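You operate a simulated robot arm through the tools that you are given. There is no shell and no other tool.

The job below is to be done with a simulated robot arm. You get a single attempt, and the scene is never put back.

Task
Lock the blue fence fully in and push the yellow block against it.
Fine: the red fence knob frees and locks it; the block lies on the fence's outer side.

It is judged by the outcome, as a careful person would: the job done as asked, and still so three seconds after it is handed in. It fails if anything else is knocked over, pushed out of place, dropped, spilled or broken.

Robot
A 7-joint arm with a two-finger parallel gripper, fixed in place. Base frame: the origin is at the foot of the arm, x ahead of it, y to its left, z up; the work surface is at about z = 880. Lengths are in mm, angles in degrees, forces in N, time in s.
With the tool pointing down near the work surface it reaches from about 280 to 720 mm from the base axis. Its first joint turns from -166.0 to 166.0 degrees. Payload 1.57 kg.
Tool frame: the origin (TCP) lies between the finger pads and is the grasp point; the fingertips stand 30 mm ahead of it; z points along the fingers, y is the line along which they close. The gripper opens to 80 mm. The fingers are 17 mm wide and 12 mm thick; the gripper's body (40 by 82 mm) begins 80 mm behind the TCP.
Orientation is that of the tool frame in the base frame, as a unit quaternion [x, y, z, w]. With the fingers straight down and closing along the base's y, the tool's x points along the base's -x, its y along +y and its z along -z.

Tools
- The arm moves only by the tool servo_tool. Its argument "rows" is a list of rows, each an object (a shift or turn left out is 0, a gripper value left out holds the last) with "xyz": the shift along the tool's x, y, z in units of 40 mm (1.0 is 40 mm), a list of three; "angular": the turn, a rotation vector about the tool's x, y, z in units of 8 degrees (1.0 is 8 degrees), a list of three; "jaw": the opening, from 0 (shut) to 1 (fully open). In form: [{"xyz": [dx, dy, dz], "angular": [ax, ay, az], "jaw": jaw}, ...]. A call has 1 to 20 rows; each row shifts and turns the commanded pose from where the row before left it, along the tool's axes as they then stand. A call with a number of a shift or a turn outside -1 to 1 is refused whole. Rows are played at 5 a second. More than 50 mm and 8.6 degrees between two rows, or a gripper value outside its range, and nothing of the call is played. Where a pose cannot be reached the arm comes as near as it can. A force on the tool above 60 N (or 10 N above the force at the start of the call, whichever is more), or a blocked arm, ends the call early, and 0.2 s more pass. Each finger travels about 72 mm/s and halts on what it meets, pressing with about 29 N; the grip force reading is that of the motor and also rises with nothing between the fingers. The clock runs only during rows and for 0.2 s after the last one: add rows that do not move to give the fingers time. It gives the time, the measured TCP pose, the force on the tool (base axes), the opening and the grip force at its end, in the units of the frame above (readings bear some noise), with the torque about the TCP (base axes, N m) and any sound that the robot's microphone picked up.
- Cameras (640 x 400 px; columns grow to the right, rows downward): "scene" is fixed at [223.8, -654.3, 1627]; the picture's right is [0.99, -0.10, 0.00], its down [-0.06, -0.54, -0.84] and it looks along [0.08, 0.83, -0.55] (base axes); focal length 328 px, centre (320, 200). "wrist" rides on the gripper at [72, -7, -122] in the tool frame; the picture's right is [0.09, 1.00, 0.00], its down [-0.84, 0.08, -0.54] and it looks along [-0.54, 0.05, 0.84] (tool axes); focal length 238 px, centre (320, 200). There is no depth. A picture from a camera that has moved, and an enlarged one, comes with that camera's place and axes in the base frame and with its lens. The place of the scene camera against the robot may be out by one fixed shift of up to 18 mm in any direction.
- capture(camera): a new picture of that camera. The clock stands still meanwhile.
- raise_lower(by): slides the trunk up (or, below 0, down) by that many mm; the arm rides with it, the base frame stays. It gives what a move gives, with no picture.
- close_up(camera, box): a new picture of the part [left, top, right, bottom] of that camera's present view, enlarged. The clock stands still meanwhile.
- hand_in(): hands the job in; it is judged then, once.

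Nothing tells you positions but the pictures and the camera data. Unless the task says otherwise, let go and move clear before handing in.

The tools are called as name(argument=value, ...) on one line, values as JSON. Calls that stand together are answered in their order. servo_tool: Moves the arm, as the interface text tells. Its arguments: {"type":"object","properties":{"rows":{"type":"array","items":{"type":"object","properties":{"xyz":{"type":"array","items":{"type":"number"}},"angular":{"type":"array","items":{"type":"number"}},"jaw":{"type":"number"}}}}},"required":["rows"]} The other tools are called the same way: raise_lower (by) slides the trunk up or down; capture (camera) takes a picture; close_up (camera, box) takes an enlarged picture of a part of a camera's view; hand_in () hands the job in.

At the start:

```text
time_s: 0.0
eef_pos: [347.1, 333.7, 1210.8]
tool_rot: [0.0, 1.0, 0.0, 0.0]
force: [0.0, -0.5, 0.1]
moment: [0.0, 0.0, -0.03]
opening: 80.2
gripper_force: 0.0
trunk travel left (down, up): [-425.0, 55.0]
```

scene: 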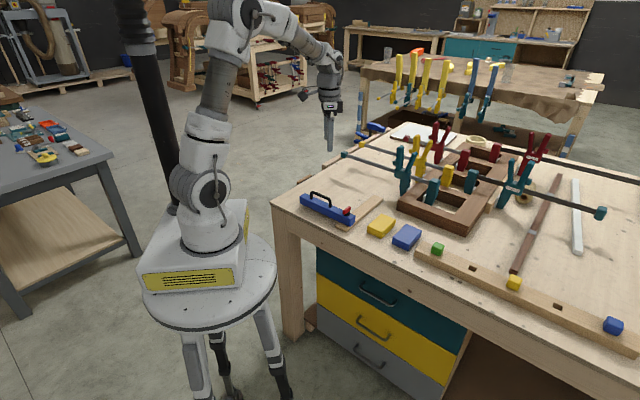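
wrist: 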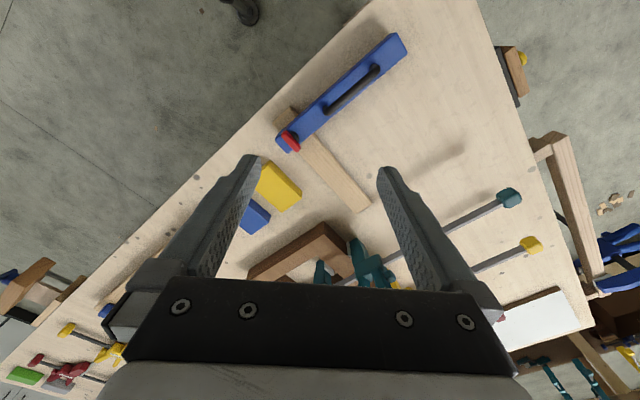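

I see a blue fence with a black handle and a red knob at one end, a wooden strip (rail) beneath that end, and yellow and blue blocks nearby. I'll look closer before moving.

close_up(camera="scene", box=[270, 160, 470, 285])

close_up(camera="wrist", box=[220, 20, 440, 240])

```text
3.20 times, centred on (370, 222) of scene
camera zoom: at [223.8, -654.3, 1627.0], right [0.99, -0.1, 0.0], down [-0.06, -0.54, -0.84], along [0.08, 0.83, -0.55], focal length 1050 px, centre (160, 128)
```

zoom: 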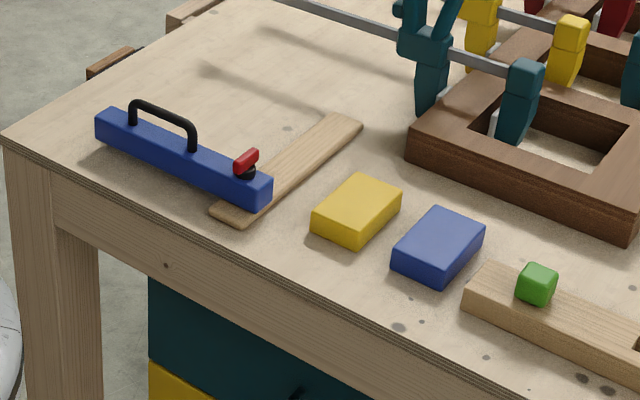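

```text
1.82 times, centred on (330, 130) of wrist
camera zoom: at [275.4, 327.1, 1332.7], right [-0.09, 1.0, 0.0], down [0.84, 0.08, 0.54], along [0.54, 0.05, -0.84], focal length 433 px, centre (302, 327)
```

zoom: 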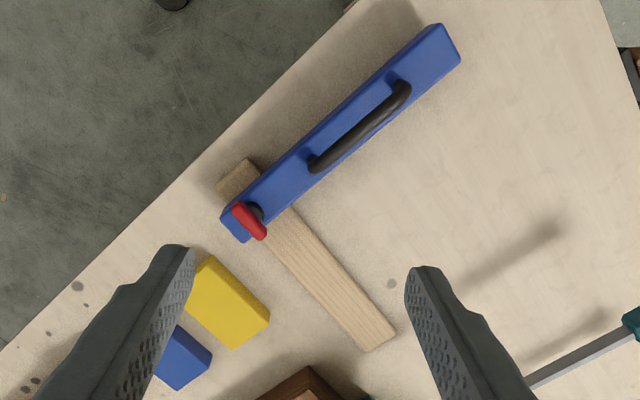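

The knob sits at the fence's near end where the wooden strip crosses beneath it at a right angle. I need a closer view of the mechanism, so I'll move the wrist camera lower over it, staying well clear.

servo_tool(rows=[{"xyz": [0.5, 0, 0.8]}, {"xyz": [0.5, 0, 0.8]}, {"xyz": [0.5, 0, 0.8]}, {"xyz": [0, 0, 0]}])

capture(camera="wrist")

```text
time_s: 1.0
eef_pos: [287.5, 334.0, 1115.1]
tool_rot: [0.0, 1.0, 0.0, 0.0]
force: [0.3, 0.6, -0.2]
moment: [-0.01, -0.04, 0.01]
opening: 79.9
gripper_force: 0.2
trunk travel left (down, up): [-425.0, 55.0]
```

```text
taken
camera wrist: at [215.3, 328.3, 1237.1], right [-0.09, 1.0, 0.0], down [0.84, 0.08, 0.54], along [0.54, 0.05, -0.84], focal length 238 px, centre (320, 200)
```

wrist: 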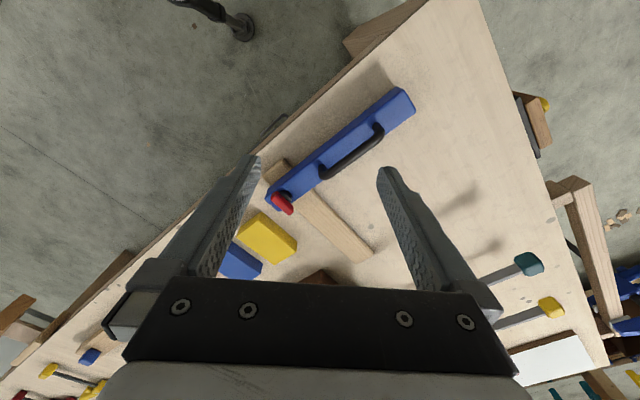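

close_up(camera="wrist", box=[230, 80, 430, 280])

close_up(camera="wrist", box=[250, 140, 350, 240])

close_up(camera="scene", box=[290, 175, 390, 240])

```text
2.00 times, centred on (330, 180) of wrist
camera zoom: at [215.3, 328.3, 1237.1], right [-0.09, 1.0, 0.0], down [0.84, 0.08, 0.54], along [0.54, 0.05, -0.84], focal length 477 px, centre (300, 240)
```

zoom: 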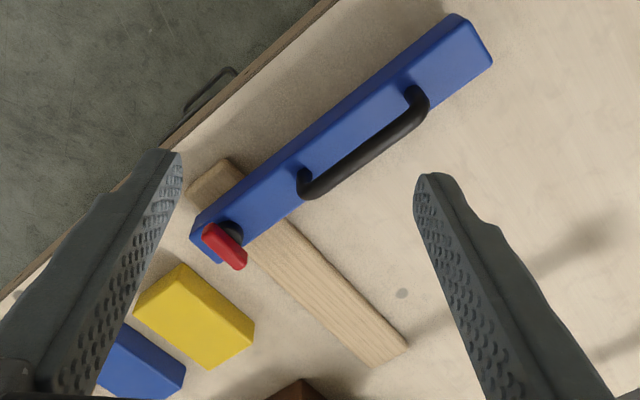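

```text
4.00 times, centred on (300, 190) of wrist
camera zoom: at [215.3, 328.3, 1237.1], right [-0.09, 1.0, 0.0], down [0.84, 0.08, 0.54], along [0.54, 0.05, -0.84], focal length 953 px, centre (400, 240)
```

zoom: 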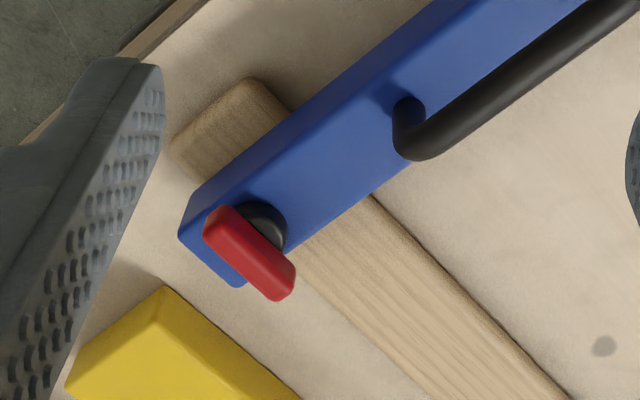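

```text
6.15 times, centred on (340, 208) of scene
camera zoom: at [223.8, -654.3, 1627.0], right [0.99, -0.1, 0.0], down [-0.06, -0.54, -0.84], along [0.08, 0.83, -0.55], focal length 2020 px, centre (197, 154)
```

zoom: 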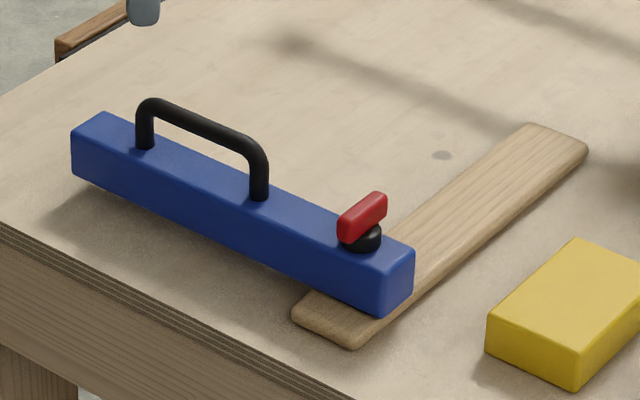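

Triangulating from both wrist pictures, the knob is near (412, 290, 947), the fence's top is at z≈928 and about 237 mm long at 45°, and the strip beneath runs along (0.71, 0.71). Next I'll go above the knob and turn the gripper 45° so the fingers close across the red bar.

servo_tool(rows=[{"xyz": [-0.778, -0.272, 0.25]}, {"xyz": [-0.778, -0.272, 0.25]}, {"xyz": [-0.778, -0.272, 0.25]}, {"xyz": [-0.778, -0.272, 0.25]}, {"angular": [0, 0, -0.9375]}, {"angular": [0, 0, -0.9375]}, {"angular": [0, 0, -0.9375]}, {"angular": [0, 0, -0.9375]}, {"angular": [0, 0, -0.9375]}, {"angular": [0, 0, -0.9375]}, {"jaw": 0.5}, {}, {}])

capture(camera="wrist")

capture(camera="scene")

```text
time_s: 3.8
eef_pos: [411.3, 290.0, 1075.8]
tool_rot: [-0.382, 0.924, -0.001, 0.0]
force: [-0.2, 0.9, 1.0]
moment: [0.0, 0.03, 0.0]
opening: 40.0
gripper_force: 0.1
trunk travel left (down, up): [-425.0, 55.0]
```

```text
taken
camera wrist: at [365.1, 234.6, 1196.6], right [-0.77, 0.64, 0.0], down [0.54, 0.65, 0.54], along [0.35, 0.42, -0.84], focal length 238 px, centre (320, 200)
```

wrist: 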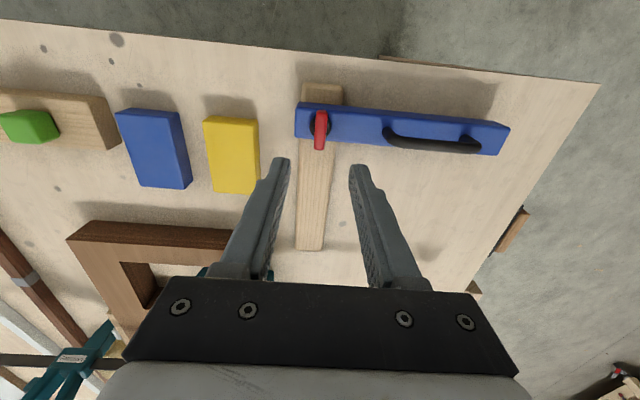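

```text
taken
```

scene: 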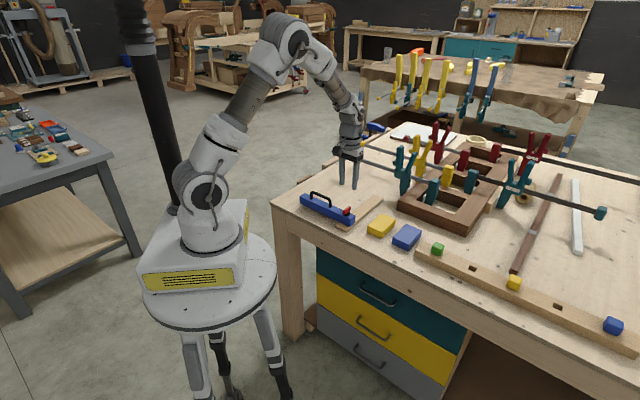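

The gripper is roughly above the knob and aligned with the bar. I'll zoom in to refine the positions.

close_up(camera="wrist", box=[190, 70, 390, 195])

close_up(camera="wrist", box=[280, 75, 360, 175])

```text
3.20 times, centred on (290, 132) of wrist
camera zoom: at [365.1, 234.6, 1196.6], right [-0.77, 0.64, 0.0], down [0.54, 0.65, 0.54], along [0.35, 0.42, -0.84], focal length 763 px, centre (416, 416)
```

zoom: 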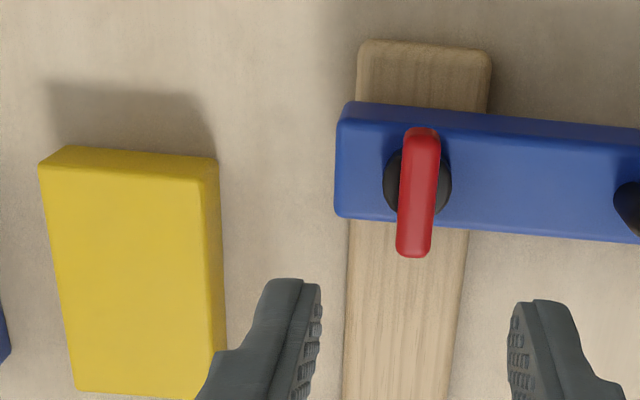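

```text
4.00 times, centred on (320, 125) of wrist
camera zoom: at [365.1, 234.6, 1196.6], right [-0.77, 0.64, 0.0], down [0.54, 0.65, 0.54], along [0.35, 0.42, -0.84], focal length 953 px, centre (320, 500)
```

zoom: 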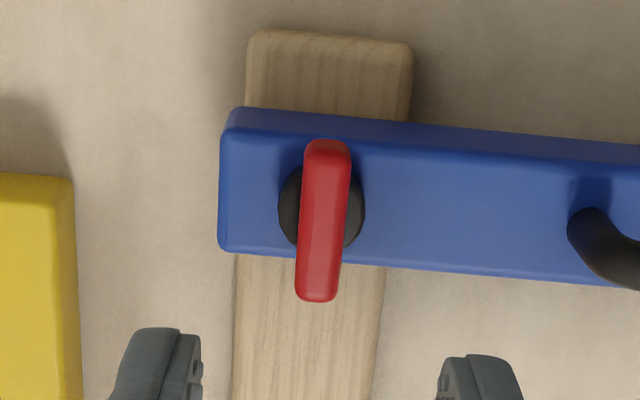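

The red bar's pivot lies within 2–3 mm of straight under the tool. I'll descend so that the fingertips straddle the bar just above the fence top, then check before closing.

servo_tool(rows=[{"xyz": [-0.03, 0, 0.68]}, {"xyz": [0, 0, 0.68]}, {"xyz": [0, 0, 0.68]}, {"xyz": [0, 0, 0.6]}, {}])

capture(camera="wrist")

close_up(camera="scene", box=[290, 150, 410, 240])

```text
time_s: 5.0
eef_pos: [413.0, 290.5, 968.4]
tool_rot: [-0.382, 0.924, 0.001, 0.0]
force: [0.2, 0.2, -0.2]
moment: [0.0, 0.04, 0.03]
opening: 40.0
gripper_force: 0.1
trunk travel left (down, up): [-425.0, 55.0]
```

```text
taken
camera wrist: at [366.3, 234.5, 1090.8], right [-0.77, 0.64, 0.0], down [0.54, 0.65, 0.54], along [0.35, 0.42, -0.84], focal length 238 px, centre (320, 200)
```

wrist: 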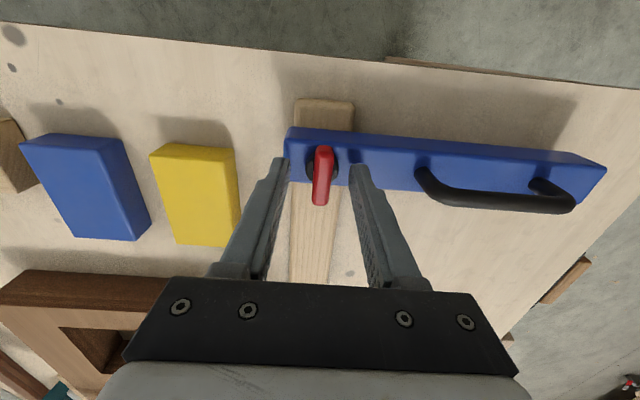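

```text
4.44 times, centred on (350, 195) of scene
camera zoom: at [223.8, -654.3, 1627.0], right [0.99, -0.1, 0.0], down [-0.06, -0.54, -0.84], along [0.08, 0.83, -0.55], focal length 1459 px, centre (187, 222)
```

zoom: 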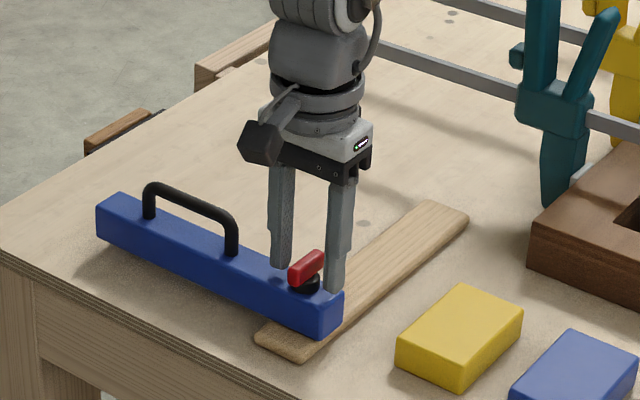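

The bar sits between the fingers. I'll close gently onto it.

servo_tool(rows=[{"jaw": 0.3}, {"jaw": 0.2}, {"jaw": 0.1}, {"jaw": 0.1}, {}])

close_up(camera="wrist", box=[240, 90, 400, 250])

```text
time_s: 6.2
eef_pos: [411.0, 290.0, 969.8]
tool_rot: [-0.382, 0.924, 0.0, -0.001]
force: [-7.3, 7.0, -2.0]
moment: [0.31, 0.18, 0.04]
opening: 21.6
gripper_force: 34.4
trunk travel left (down, up): [-425.0, 55.0]
```

```text
2.50 times, centred on (320, 170) of wrist
camera zoom: at [365.3, 235.5, 1091.0], right [-0.77, 0.64, 0.0], down [0.54, 0.65, 0.54], along [0.35, 0.42, -0.84], focal length 596 px, centre (320, 275)
```

zoom: 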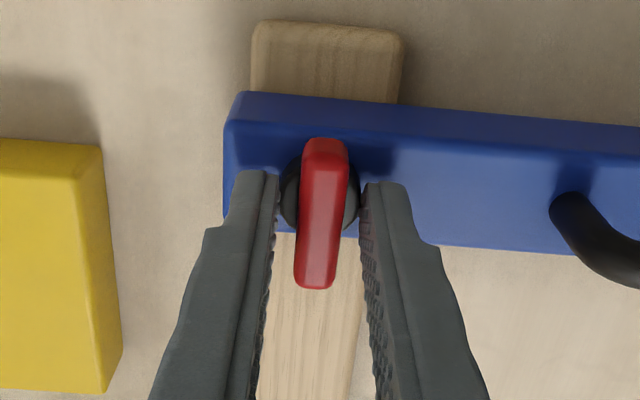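

The fingers stopped at 21.6 mm, which is the width of the black hub rather than the thin bar. I'll open, rise a little and close again on the bar alone.

servo_tool(rows=[{"jaw": 0.45}, {"jaw": 0.45}, {"xyz": [0, 0, -0.2]}, {"jaw": 0.2}, {"jaw": 0.1}, {"jaw": 0.08}, {"jaw": 0.08}, {}])

close_up(camera="wrist", box=[240, 90, 400, 250])

close_up(camera="scene", box=[320, 170, 380, 230])

```text
time_s: 8.0
eef_pos: [411.8, 291.4, 977.2]
tool_rot: [-0.383, 0.924, 0.0, 0.0]
force: [-2.1, 4.0, 1.0]
moment: [0.14, 0.05, -0.02]
opening: 11.5
gripper_force: 28.9
trunk travel left (down, up): [-425.0, 55.0]
```

```text
2.50 times, centred on (320, 170) of wrist
camera zoom: at [365.1, 235.5, 1099.5], right [-0.77, 0.64, 0.0], down [0.54, 0.65, 0.54], along [0.35, 0.42, -0.84], focal length 596 px, centre (320, 275)
```

zoom: 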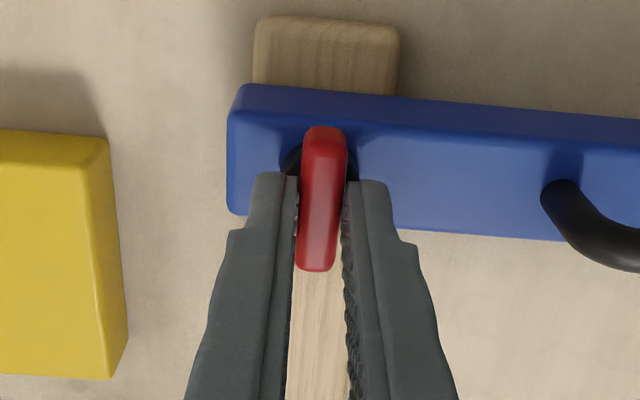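

```text
6.67 times, centred on (350, 200) of scene
camera zoom: at [223.8, -654.3, 1627.0], right [0.99, -0.1, 0.0], down [-0.06, -0.54, -0.84], along [0.08, 0.83, -0.55], focal length 2189 px, centre (120, 200)
```

zoom: 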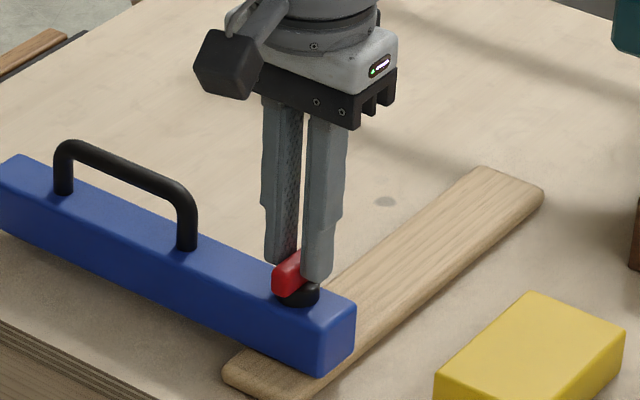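

The bar is held now (11.5 mm). I'll turn it a little counter-clockwise, seen from above, and check the torque for resistance.

servo_tool(rows=[{"angular": [0, 0, -0.6]}, {"angular": [0, 0, -0.6]}, {}])

close_up(camera="wrist", box=[240, 90, 400, 250])

```text
time_s: 8.8
eef_pos: [412.6, 290.7, 978.2]
tool_rot: [-0.459, 0.888, 0.0, 0.0]
force: [-5.0, 4.5, 7.7]
moment: [-0.3, 0.43, 0.02]
opening: 11.8
gripper_force: 29.0
trunk travel left (down, up): [-425.0, 55.0]
```

```text
2.50 times, centred on (320, 170) of wrist
camera zoom: at [375.3, 228.6, 1099.5], right [-0.87, 0.5, 0.0], down [0.42, 0.73, 0.54], along [0.27, 0.47, -0.84], focal length 596 px, centre (320, 275)
```

zoom: 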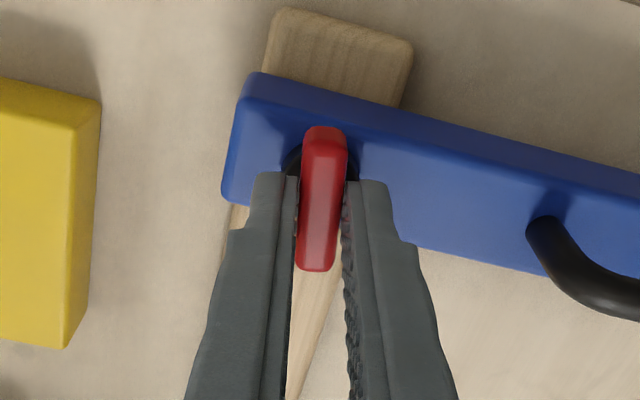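

The knob turns with the tool and needs almost no torque, while the fence stays put. I'll continue turning in the same direction.

servo_tool(rows=[{"angular": [0, 0, -0.7]}, {"angular": [0, 0, -0.7]}, {"angular": [0, 0, -0.7]}, {"angular": [0, 0, -0.7]}, {"angular": [0, 0, -0.7]}, {}])

close_up(camera="wrist", box=[240, 90, 400, 250])

```text
time_s: 10.2
eef_pos: [413.4, 291.3, 977.8]
tool_rot: [-0.661, 0.751, 0.0, 0.002]
force: [-3.3, 1.9, 8.2]
moment: [0.79, 0.0, 0.03]
opening: 11.8
gripper_force: 29.5
trunk travel left (down, up): [-425.0, 55.0]
```

```text
2.50 times, centred on (320, 170) of wrist
camera zoom: at [409.4, 218.8, 1099.5], right [-1.0, 0.04, 0.0], down [0.03, 0.84, 0.54], along [0.02, 0.54, -0.84], focal length 596 px, centre (320, 275)
```

zoom: 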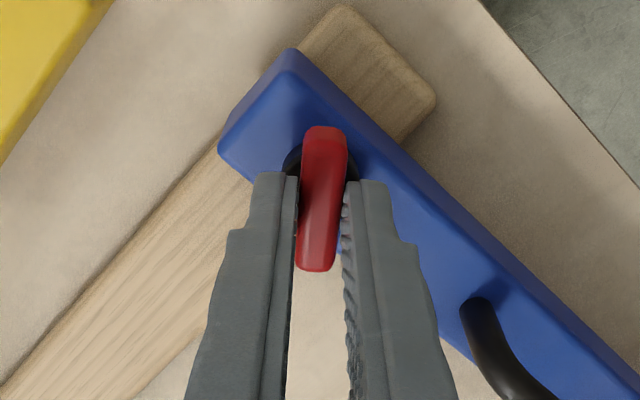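

Still turning freely, about 38° so far. I'll keep going toward a quarter turn.

servo_tool(rows=[{"angular": [0, 0, -0.7]}, {"angular": [0, 0, -0.7]}, {"angular": [0, 0, -0.7]}, {"angular": [0, 0, -0.7]}, {}])

servo_tool(rows=[{"angular": [0, 0, -0.7]}, {"angular": [0, 0, -0.7]}, {"angular": [0, 0, -0.7]}, {"angular": [0, 0, -0.7]}, {}])

close_up(camera="wrist", box=[240, 90, 400, 250])

```text
time_s: 11.4
eef_pos: [411.2, 289.4, 977.1]
tool_rot: [0.793, -0.609, 0.001, -0.001]
force: [2.4, 1.5, 15.0]
moment: [-0.1, -0.07, 0.02]
opening: 11.6
gripper_force: 28.7
trunk travel left (down, up): [-425.0, 55.0]
```

```text
time_s: 12.6
eef_pos: [410.4, 290.4, 977.6]
tool_rot: [0.897, -0.443, 0.0, 0.001]
force: [3.8, 0.9, 14.2]
moment: [0.01, -0.05, 0.0]
opening: 11.7
gripper_force: 29.1
trunk travel left (down, up): [-425.0, 55.0]
```

```text
2.50 times, centred on (320, 170) of wrist
camera zoom: at [461.6, 237.9, 1099.5], right [-0.73, -0.68, 0.0], down [-0.57, 0.62, 0.54], along [-0.37, 0.4, -0.84], focal length 596 px, centre (320, 275)
```

zoom: 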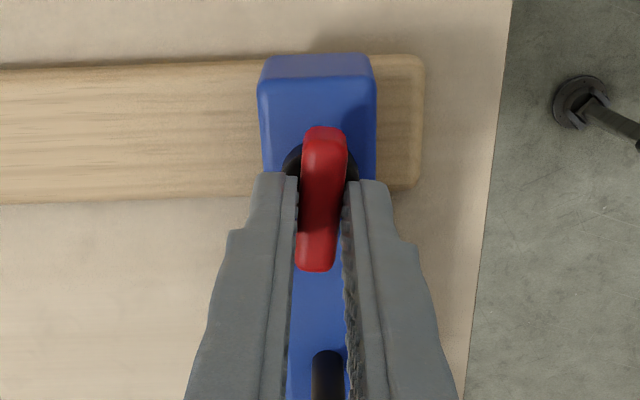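

The bar is now about 82° round and nearly in line with the fence. I'll go on carefully to find the stop.

servo_tool(rows=[{"angular": [0, 0, -0.5]}, {"angular": [0, 0, -0.5]}, {}])

servo_tool(rows=[{"angular": [0, 0, -0.5]}, {"angular": [0, 0, -0.5]}, {}])

close_up(camera="wrist", box=[240, 90, 400, 250])

```text
time_s: 13.4
eef_pos: [413.5, 290.5, 977.2]
tool_rot: [0.925, -0.379, 0.0, 0.0]
force: [7.0, 2.4, 7.9]
moment: [-0.2, -0.2, -0.32]
opening: 11.7
gripper_force: 29.0
trunk travel left (down, up): [-425.0, 55.0]
```

```text
time_s: 14.2
eef_pos: [413.6, 290.4, 976.8]
tool_rot: [0.95, -0.314, 0.0, 0.0]
force: [9.4, 4.1, 7.1]
moment: [0.26, -0.01, -0.67]
opening: 14.0
gripper_force: 30.5
trunk travel left (down, up): [-425.0, 55.0]
```

```text
2.50 times, centred on (320, 170) of wrist
camera zoom: at [474.7, 253.2, 1099.3], right [-0.52, -0.85, 0.0], down [-0.72, 0.44, 0.54], along [-0.46, 0.28, -0.84], focal length 596 px, centre (320, 275)
```

zoom: 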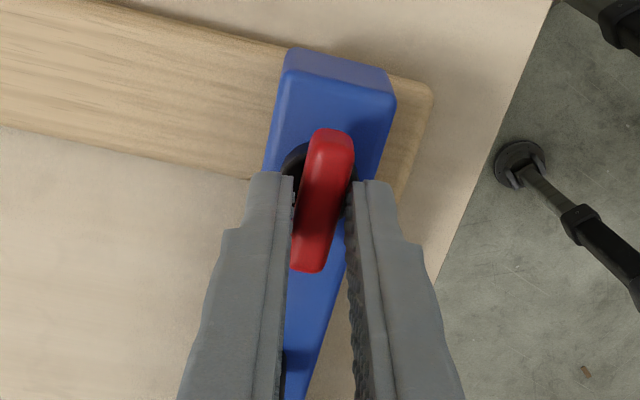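

There's a stop at about 90°, shown by rising torque and a widening grip. I'll back off the over-turn, release and rise, then test whether the fence moves using its handle.

servo_tool(rows=[{"angular": [0, 0, 0.5]}, {"angular": [0, 0, 0.5]}, {}, {"jaw": 0.4}, {"jaw": 0.4}, {"xyz": [0, 0, -0.8]}, {"xyz": [0, 0, -0.8]}, {}])

capture(camera="wrist")

close_up(camera="scene", box=[290, 150, 410, 240])

```text
time_s: 16.0
eef_pos: [412.5, 291.0, 1041.6]
tool_rot: [0.925, -0.38, 0.0, 0.0]
force: [1.1, -0.5, 0.2]
moment: [0.0, 0.02, 0.01]
opening: 32.2
gripper_force: 0.0
trunk travel left (down, up): [-425.0, 55.0]
```

```text
taken
camera wrist: at [468.7, 245.4, 1163.8], right [-0.63, -0.77, 0.0], down [-0.65, 0.53, 0.54], along [-0.42, 0.34, -0.84], focal length 238 px, centre (320, 200)
```

wrist: 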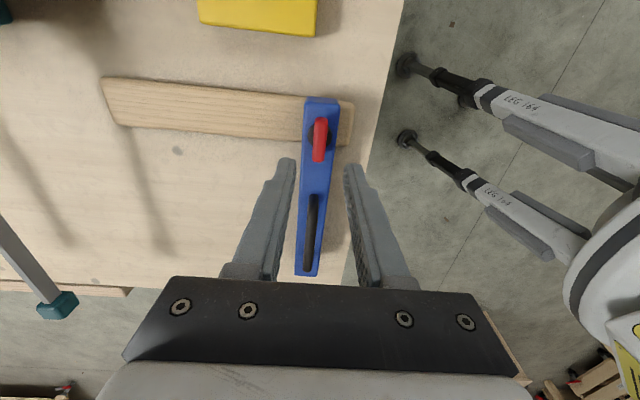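

```text
4.44 times, centred on (350, 195) of scene
camera zoom: at [223.8, -654.3, 1627.0], right [0.99, -0.1, 0.0], down [-0.06, -0.54, -0.84], along [0.08, 0.83, -0.55], focal length 1459 px, centre (187, 222)
```

zoom: 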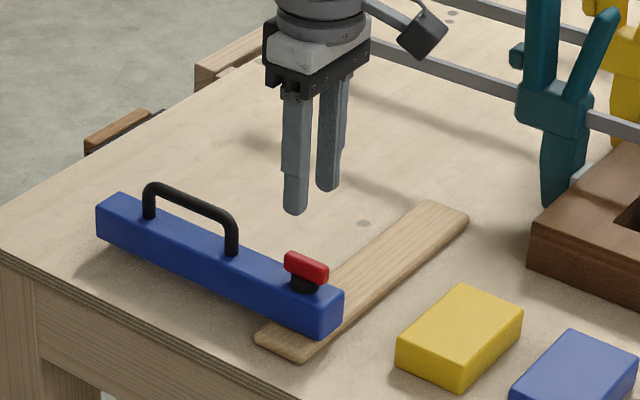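

The knob now lies along the fence. The gripper already closes across the handle, so I'll move 116 mm along the fence to above the handle's middle and look.

servo_tool(rows=[{"xyz": [-0.97, 0, 0], "jaw": 0.5}, {"xyz": [-0.97, 0, 0]}, {"xyz": [-0.97, 0, 0]}, {}])

capture(camera="wrist")

close_up(camera="scene", box=[290, 150, 410, 240])

```text
time_s: 17.0
eef_pos: [329.3, 372.6, 1043.1]
tool_rot: [0.925, -0.379, 0.0, -0.001]
force: [1.0, -1.2, -1.0]
moment: [-0.01, 0.06, 0.01]
opening: 40.0
gripper_force: 0.1
trunk travel left (down, up): [-425.0, 55.0]
```

```text
taken
camera wrist: at [385.4, 326.9, 1164.5], right [-0.63, -0.77, 0.0], down [-0.65, 0.53, 0.54], along [-0.42, 0.34, -0.84], focal length 238 px, centre (320, 200)
```

wrist: 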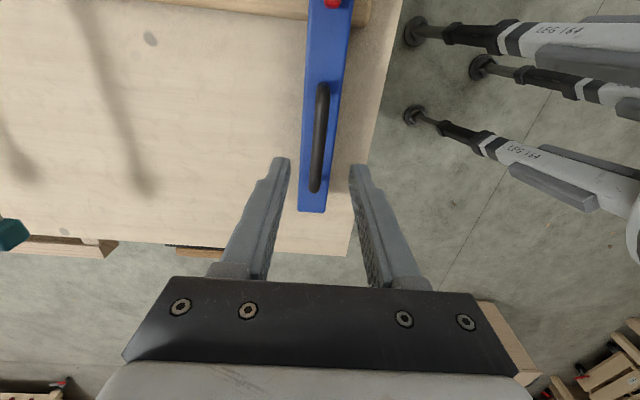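

```text
4.44 times, centred on (350, 195) of scene
camera zoom: at [223.8, -654.3, 1627.0], right [0.99, -0.1, 0.0], down [-0.06, -0.54, -0.84], along [0.08, 0.83, -0.55], focal length 1459 px, centre (187, 222)
```

zoom: 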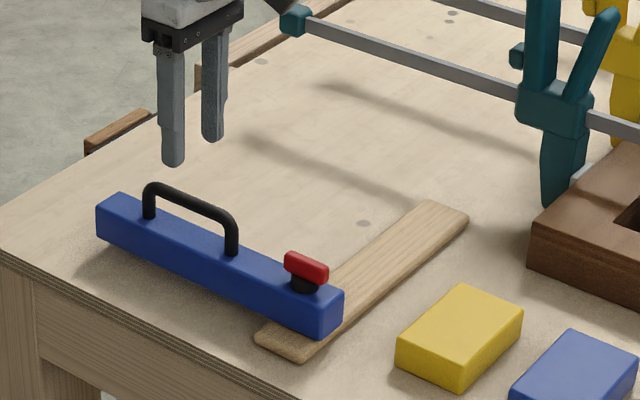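

The handle is centred under the gripper to within a few millimetres. I'll descend to straddle its top bar and close.

servo_tool(rows=[{"xyz": [0.08, -0.04, 0.62]}, {"xyz": [0, 0, 0.62]}, {"xyz": [0, 0, 0.62]}, {}, {"jaw": 0.3}, {"jaw": 0.15}, {"jaw": 0.1}, {}])

close_up(camera="wrist", box=[220, 40, 420, 240])

close_up(camera="scene", box=[290, 150, 410, 240])

```text
time_s: 18.8
eef_pos: [334.2, 369.9, 967.2]
tool_rot: [0.925, -0.379, 0.0, -0.001]
force: [0.1, 0.7, -1.3]
moment: [0.0, 0.0, -0.17]
opening: 11.6
gripper_force: 29.3
trunk travel left (down, up): [-425.0, 55.0]
```

```text
2.00 times, centred on (320, 140) of wrist
camera zoom: at [390.1, 324.1, 1088.5], right [-0.63, -0.77, 0.0], down [-0.65, 0.53, 0.54], along [-0.42, 0.34, -0.84], focal length 477 px, centre (320, 320)
```

zoom: 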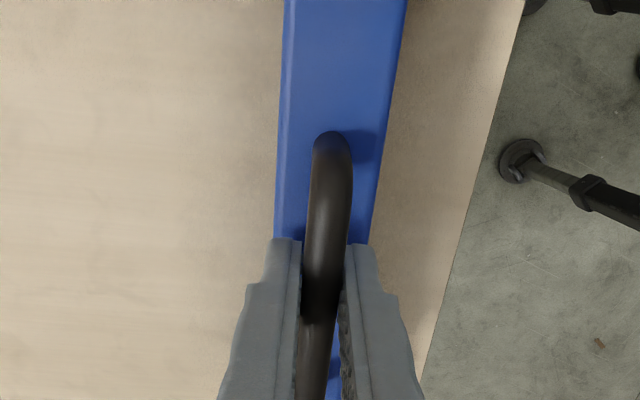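

```text
4.44 times, centred on (350, 195) of scene
camera zoom: at [223.8, -654.3, 1627.0], right [0.99, -0.1, 0.0], down [-0.06, -0.54, -0.84], along [0.08, 0.83, -0.55], focal length 1459 px, centre (187, 222)
```

zoom: 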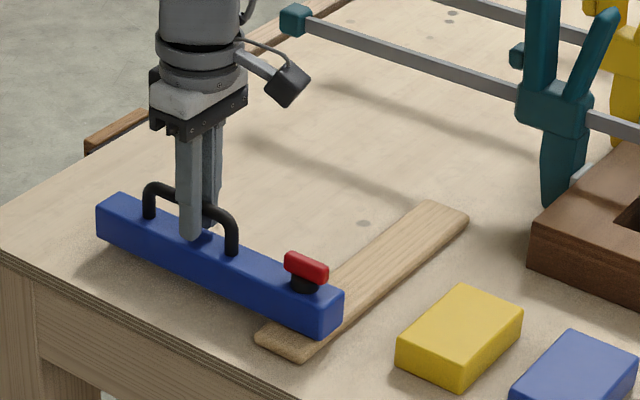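

The handle is gripped. I'll nudge the fence a few millimetres along the strip, away from the table edge, and read the force to see which way it slides.

servo_tool(rows=[{"xyz": [0, -0.1, 0]}, {"xyz": [0, -0.1, 0]}, {}])

close_up(camera="scene", box=[290, 150, 410, 240])

```text
time_s: 19.6
eef_pos: [341.5, 375.8, 966.8]
tool_rot: [0.925, -0.38, 0.0, 0.0]
force: [3.1, -3.1, -0.2]
moment: [0.09, 0.18, -0.2]
opening: 11.6
gripper_force: 28.9
trunk travel left (down, up): [-425.0, 55.0]
```

```text
4.44 times, centred on (350, 195) of scene
camera zoom: at [223.8, -654.3, 1627.0], right [0.99, -0.1, 0.0], down [-0.06, -0.54, -0.84], along [0.08, 0.83, -0.55], focal length 1459 px, centre (187, 222)
```

zoom: 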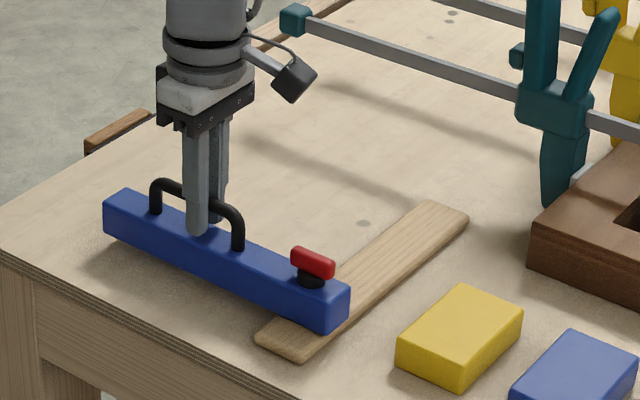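

The whole fence slides freely along the strip, so the knob turn freed it. Next I'll go back and slightly past the start to see whether it was already at that end's stop.

servo_tool(rows=[{"xyz": [0, 0.1, 0]}, {"xyz": [0, 0.1, 0]}, {"xyz": [0, 0.08, 0]}, {"xyz": [0, 0.08, 0]}, {}])

close_up(camera="scene", box=[290, 150, 410, 240])

```text
time_s: 20.8
eef_pos: [332.3, 370.3, 967.3]
tool_rot: [0.925, -0.38, 0.001, -0.004]
force: [30.5, 14.1, -5.4]
moment: [-0.05, -0.27, -0.19]
opening: 11.7
gripper_force: 28.7
trunk travel left (down, up): [-425.0, 55.0]
```

```text
4.44 times, centred on (350, 195) of scene
camera zoom: at [223.8, -654.3, 1627.0], right [0.99, -0.1, 0.0], down [-0.06, -0.54, -0.84], along [0.08, 0.83, -0.55], focal length 1459 px, centre (187, 222)
```

zoom: 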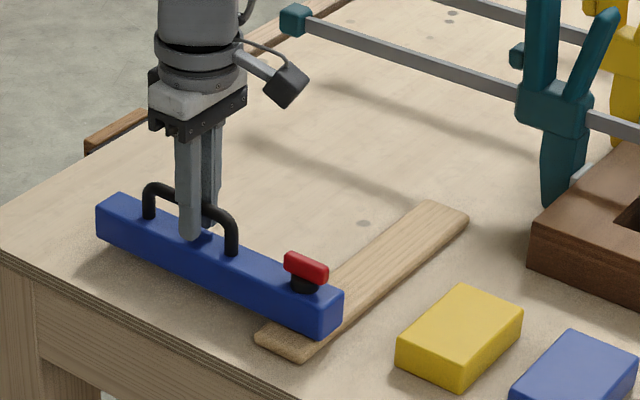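

The fence was already hard against the stop at the table-edge end, so "in" must be the other way along the strip. I'll slide it that way in small steps and watch for the other stop.

servo_tool(rows=[{"xyz": [0, -0.25, 0]}, {"xyz": [0, -0.25, 0]}, {"xyz": [0, -0.25, 0]}, {"xyz": [0, -0.25, 0]}, {"xyz": [0, -0.15, 0]}, {}])

close_up(camera="scene", box=[290, 150, 410, 240])

```text
time_s: 22.2
eef_pos: [362.1, 397.3, 966.9]
tool_rot: [0.925, -0.379, 0.0, 0.0]
force: [9.7, -12.2, -4.9]
moment: [-0.27, -0.23, -0.15]
opening: 11.9
gripper_force: 29.1
trunk travel left (down, up): [-425.0, 55.0]
```

```text
4.44 times, centred on (350, 195) of scene
camera zoom: at [223.8, -654.3, 1627.0], right [0.99, -0.1, 0.0], down [-0.06, -0.54, -0.84], along [0.08, 0.83, -0.55], focal length 1459 px, centre (187, 222)
```

zoom: 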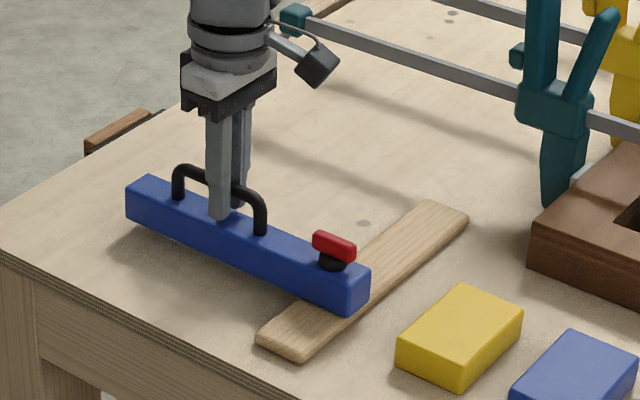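

It slides well, with a small sideways load from the path not being perfectly aligned. I'll correct that slightly and continue.

servo_tool(rows=[{"xyz": [0.05, -0.25, 0]}, {"xyz": [0, -0.25, 0]}, {"xyz": [0, -0.25, 0]}, {"xyz": [0, -0.25, 0]}, {"xyz": [0, -0.15, 0]}, {}])

close_up(camera="scene", box=[290, 150, 410, 240])

```text
time_s: 23.6
eef_pos: [394.1, 430.2, 966.9]
tool_rot: [0.925, -0.379, 0.0, 0.0]
force: [10.2, -10.7, -0.6]
moment: [0.29, 0.32, -0.15]
opening: 11.7
gripper_force: 28.5
trunk travel left (down, up): [-425.0, 55.0]
```

```text
4.44 times, centred on (350, 195) of scene
camera zoom: at [223.8, -654.3, 1627.0], right [0.99, -0.1, 0.0], down [-0.06, -0.54, -0.84], along [0.08, 0.83, -0.55], focal length 1459 px, centre (187, 222)
```

zoom: 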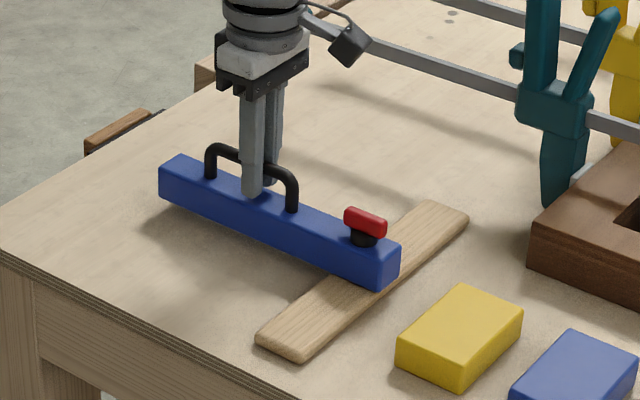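

About 85 mm travelled and no stop yet. I'll continue.

servo_tool(rows=[{"xyz": [0.05, -0.2, 0]}, {"xyz": [0.03, -0.2, 0]}, {"xyz": [0, -0.2, 0]}, {"xyz": [0, -0.2, 0]}, {"xyz": [0, -0.1, 0]}, {}])

close_up(camera="scene", box=[290, 150, 410, 240])

```text
time_s: 25.0
eef_pos: [418.9, 455.7, 966.0]
tool_rot: [0.925, -0.379, -0.001, 0.0]
force: [-8.2, 6.8, -5.5]
moment: [0.61, 0.61, -0.2]
opening: 11.8
gripper_force: 28.6
trunk travel left (down, up): [-425.0, 55.0]
```

```text
4.44 times, centred on (350, 195) of scene
camera zoom: at [223.8, -654.3, 1627.0], right [0.99, -0.1, 0.0], down [-0.06, -0.54, -0.84], along [0.08, 0.83, -0.55], focal length 1459 px, centre (187, 222)
```

zoom: 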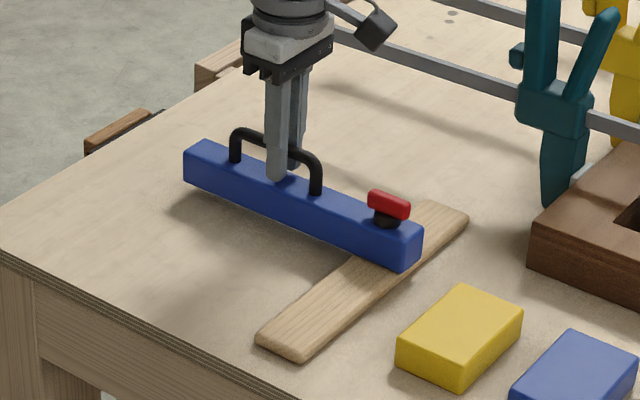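

About 120 mm travelled, still free. I'll keep sliding in small steps.

servo_tool(rows=[{"xyz": [-0.04, -0.2, 0]}, {"xyz": [0, -0.2, 0]}, {"xyz": [0, -0.2, 0]}, {"xyz": [0, -0.2, 0]}, {"xyz": [0, -0.1, 0]}, {}])

close_up(camera="scene", box=[290, 150, 410, 240])

```text
time_s: 26.4
eef_pos: [445.8, 481.3, 966.2]
tool_rot: [0.925, -0.379, 0.001, 0.0]
force: [-5.5, 5.0, -4.5]
moment: [-0.01, 0.01, -0.18]
opening: 11.8
gripper_force: 29.2
trunk travel left (down, up): [-425.0, 55.0]
```

```text
4.44 times, centred on (350, 195) of scene
camera zoom: at [223.8, -654.3, 1627.0], right [0.99, -0.1, 0.0], down [-0.06, -0.54, -0.84], along [0.08, 0.83, -0.55], focal length 1459 px, centre (187, 222)
```

zoom: 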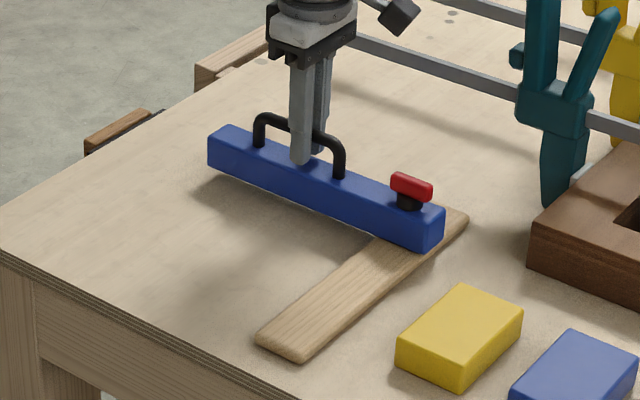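

About 157 mm travelled and nearing the far end of the strip. I'll take smaller steps to find the stop gently.

servo_tool(rows=[{"xyz": [-0.02, -0.15, 0]}, {"xyz": [0, -0.15, 0]}, {"xyz": [0, -0.15, 0]}, {}])

servo_tool(rows=[{"xyz": [0, -0.1, 0]}, {"xyz": [0, -0.1, 0]}, {}])

close_up(camera="scene", box=[290, 150, 410, 240])

```text
time_s: 27.4
eef_pos: [458.0, 494.5, 966.7]
tool_rot: [0.925, -0.381, 0.001, 0.0]
force: [-1.4, -1.0, -2.7]
moment: [0.22, 0.25, -0.21]
opening: 11.7
gripper_force: 29.1
trunk travel left (down, up): [-425.0, 55.0]
```

```text
time_s: 28.2
eef_pos: [463.2, 500.0, 966.6]
tool_rot: [0.926, -0.379, 0.001, 0.0]
force: [1.4, -2.9, -1.2]
moment: [-0.33, -0.25, -0.18]
opening: 11.8
gripper_force: 28.9
trunk travel left (down, up): [-425.0, 55.0]
```

```text
4.44 times, centred on (350, 195) of scene
camera zoom: at [223.8, -654.3, 1627.0], right [0.99, -0.1, 0.0], down [-0.06, -0.54, -0.84], along [0.08, 0.83, -0.55], focal length 1459 px, centre (187, 222)
```

zoom: 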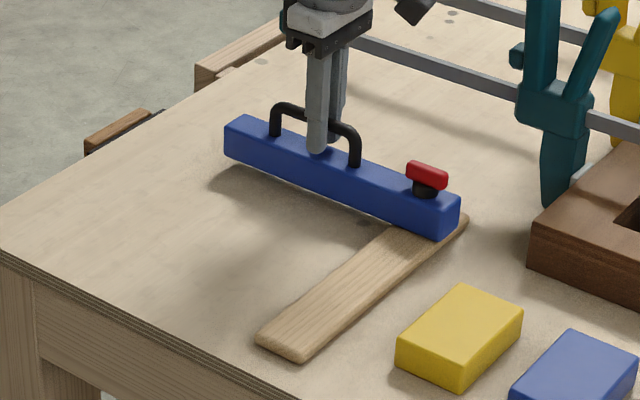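

Still free at about 183 mm. I'll keep easing it forward.

servo_tool(rows=[{"xyz": [0, -0.1, 0]}, {"xyz": [0, -0.1, 0]}, {}])

servo_tool(rows=[{"xyz": [0, -0.1, 0]}, {}])

close_up(camera="scene", box=[290, 150, 410, 240])

```text
time_s: 29.0
eef_pos: [469.7, 504.7, 967.3]
tool_rot: [0.925, -0.38, 0.0, 0.001]
force: [3.2, -4.4, -5.0]
moment: [-0.39, -0.36, -0.18]
opening: 11.4
gripper_force: 29.2
trunk travel left (down, up): [-425.0, 55.0]
```

```text
time_s: 29.6
eef_pos: [473.0, 509.5, 965.5]
tool_rot: [0.925, -0.379, 0.001, 0.0]
force: [1.4, -3.5, -0.6]
moment: [-0.28, -0.25, -0.18]
opening: 11.7
gripper_force: 29.4
trunk travel left (down, up): [-425.0, 55.0]
```

```text
4.44 times, centred on (350, 195) of scene
camera zoom: at [223.8, -654.3, 1627.0], right [0.99, -0.1, 0.0], down [-0.06, -0.54, -0.84], along [0.08, 0.83, -0.55], focal length 1459 px, centre (187, 222)
```

zoom: 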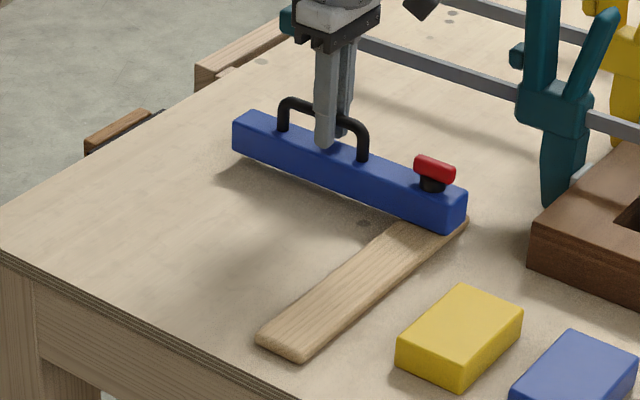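

No stop yet at about 197 mm. I'll continue in 3–4 mm steps.

servo_tool(rows=[{"xyz": [0, -0.1, 0]}, {}])

servo_tool(rows=[{"xyz": [0, -0.1, 0]}, {}])

close_up(camera="scene", box=[290, 150, 410, 240])

```text
time_s: 30.2
eef_pos: [474.0, 511.5, 967.3]
tool_rot: [0.925, -0.38, -0.001, 0.0]
force: [-1.9, -3.7, 3.1]
moment: [-0.16, -0.12, -0.21]
opening: 11.8
gripper_force: 29.0
trunk travel left (down, up): [-425.0, 55.0]
```

```text
time_s: 30.8
eef_pos: [475.0, 510.2, 966.4]
tool_rot: [0.925, -0.379, -0.001, 0.002]
force: [-17.4, -23.7, 5.5]
moment: [0.36, 0.58, -0.2]
opening: 11.7
gripper_force: 29.3
trunk travel left (down, up): [-425.0, 55.0]
```

```text
4.44 times, centred on (350, 195) of scene
camera zoom: at [223.8, -654.3, 1627.0], right [0.99, -0.1, 0.0], down [-0.06, -0.54, -0.84], along [0.08, 0.83, -0.55], focal length 1459 px, centre (187, 222)
```

zoom: 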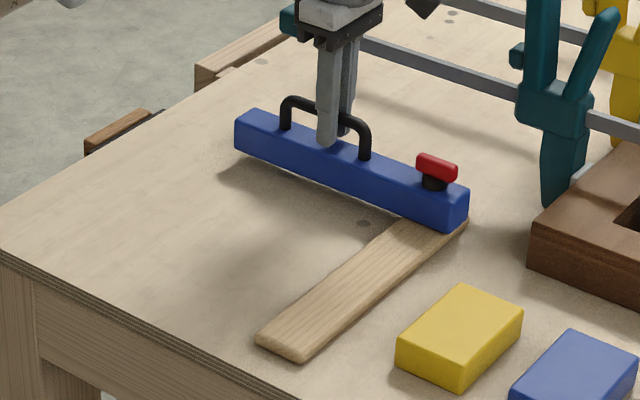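

The force rose to about 29 N at roughly 200 mm of travel, so the fence is at its inner stop. I'll ease most of the pressure, release, rise and return to the knob, which is now near (552, 431).

servo_tool(rows=[{"xyz": [0, 0.04, 0]}, {"jaw": 0.3}, {"jaw": 0.5}, {"jaw": 0.5}, {"xyz": [0, 0, -0.9]}, {"xyz": [0, 0, -0.9]}, {}])

capture(camera="wrist")

close_up(camera="scene", box=[290, 150, 410, 240])

```text
time_s: 32.4
eef_pos: [476.9, 515.0, 1038.8]
tool_rot: [0.925, -0.379, 0.001, 0.0]
force: [1.0, 1.7, 0.1]
moment: [-0.02, -0.01, -0.02]
opening: 40.1
gripper_force: 0.0
trunk travel left (down, up): [-425.0, 55.0]
```

```text
taken
camera wrist: at [532.5, 469.1, 1160.8], right [-0.63, -0.77, 0.0], down [-0.65, 0.53, 0.54], along [-0.42, 0.34, -0.84], focal length 238 px, centre (320, 200)
```

wrist: 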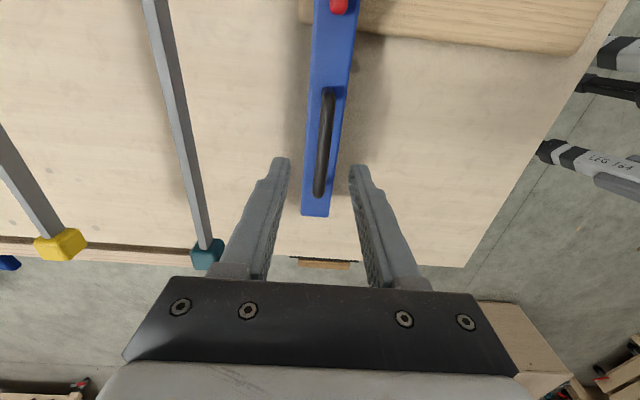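

```text
4.44 times, centred on (350, 195) of scene
camera zoom: at [223.8, -654.3, 1627.0], right [0.99, -0.1, 0.0], down [-0.06, -0.54, -0.84], along [0.08, 0.83, -0.55], focal length 1459 px, centre (187, 222)
```

zoom: 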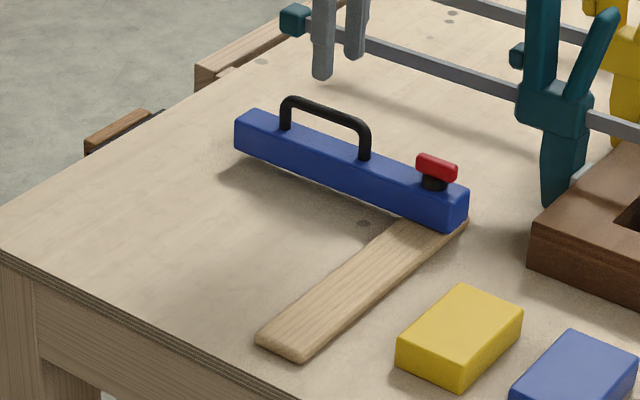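

The fence stayed at the inner stop. I'll move above the knob at this height and check for clearance from the clamps.

servo_tool(rows=[{"xyz": [0.7, 0.115, 0], "jaw": 0.4}, {"xyz": [0.7, 0, 0]}, {"xyz": [0.7, 0, 0]}, {"xyz": [0.74, 0, 0]}, {}])

capture(camera="wrist")

capture(camera="scene")

close_up(camera="scene", box=[320, 110, 480, 240])

```text
time_s: 33.6
eef_pos: [555.3, 429.9, 1038.9]
tool_rot: [0.925, -0.379, 0.0, 0.0]
force: [0.5, -0.4, -0.1]
moment: [-0.02, 0.04, 0.0]
opening: 32.3
gripper_force: 0.0
trunk travel left (down, up): [-425.0, 55.0]
```

```text
taken
camera wrist: at [611.9, 385.2, 1159.7], right [-0.63, -0.77, 0.0], down [-0.65, 0.53, 0.54], along [-0.42, 0.34, -0.84], focal length 238 px, centre (320, 200)
```

wrist: 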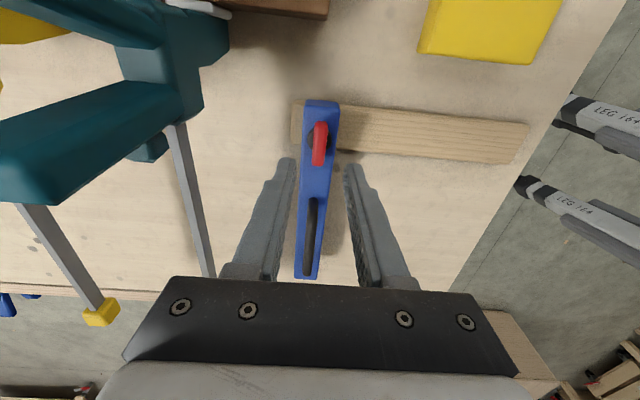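

```text
taken
```

scene: 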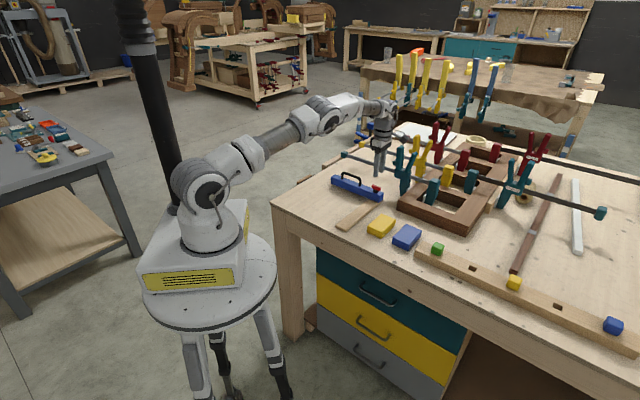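

```text
3.08 times, centred on (400, 175) of scene
camera zoom: at [223.8, -654.3, 1627.0], right [0.99, -0.1, 0.0], down [-0.06, -0.54, -0.84], along [0.08, 0.83, -0.55], focal length 1010 px, centre (74, 277)
```

zoom: 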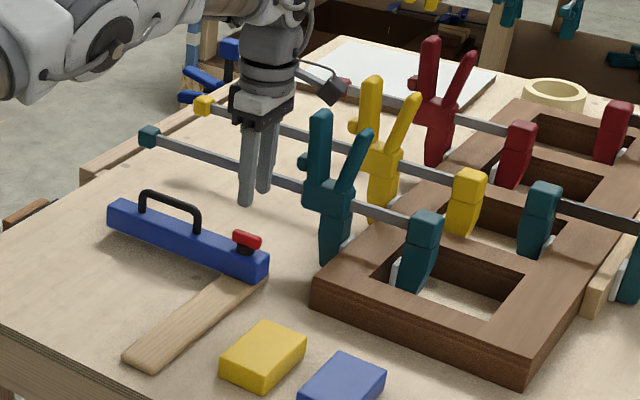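

The knob is nearly straight below, and the nearest clamp is at least about 60 mm away toward its side, so there is clearance. I'll descend onto the bar with the fingers open across it.

servo_tool(rows=[{"xyz": [-0.04, -0.03, 0.5]}, {"xyz": [0, 0, 0.5]}, {"xyz": [0, 0, 0.54]}, {}])

capture(camera="wrist")

close_up(camera="scene", box=[320, 110, 480, 240])

```text
time_s: 34.6
eef_pos: [554.8, 432.0, 977.3]
tool_rot: [0.925, -0.379, 0.0, 0.0]
force: [0.8, 0.3, 0.1]
moment: [-0.01, 0.02, 0.0]
opening: 31.9
gripper_force: 0.0
trunk travel left (down, up): [-425.0, 55.0]
```

```text
taken
camera wrist: at [610.9, 387.1, 1098.7], right [-0.63, -0.77, 0.0], down [-0.65, 0.53, 0.54], along [-0.42, 0.34, -0.84], focal length 238 px, centre (320, 200)
```

wrist: 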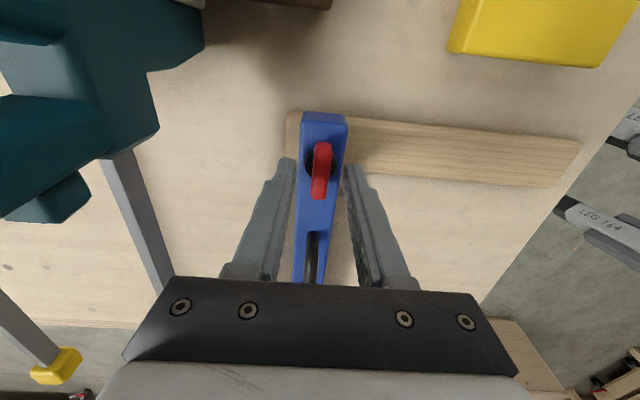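

```text
3.08 times, centred on (400, 175) of scene
camera zoom: at [223.8, -654.3, 1627.0], right [0.99, -0.1, 0.0], down [-0.06, -0.54, -0.84], along [0.08, 0.83, -0.55], focal length 1010 px, centre (74, 277)
```

zoom: 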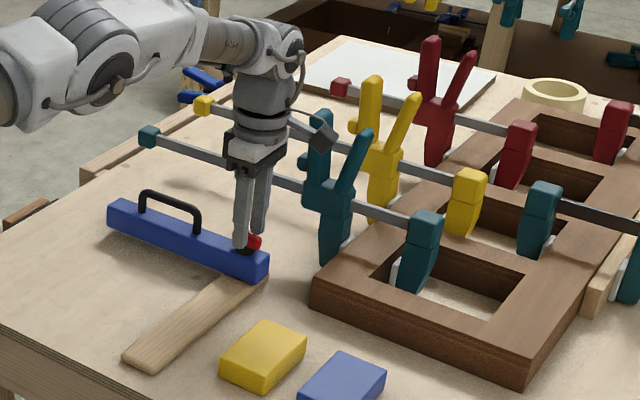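

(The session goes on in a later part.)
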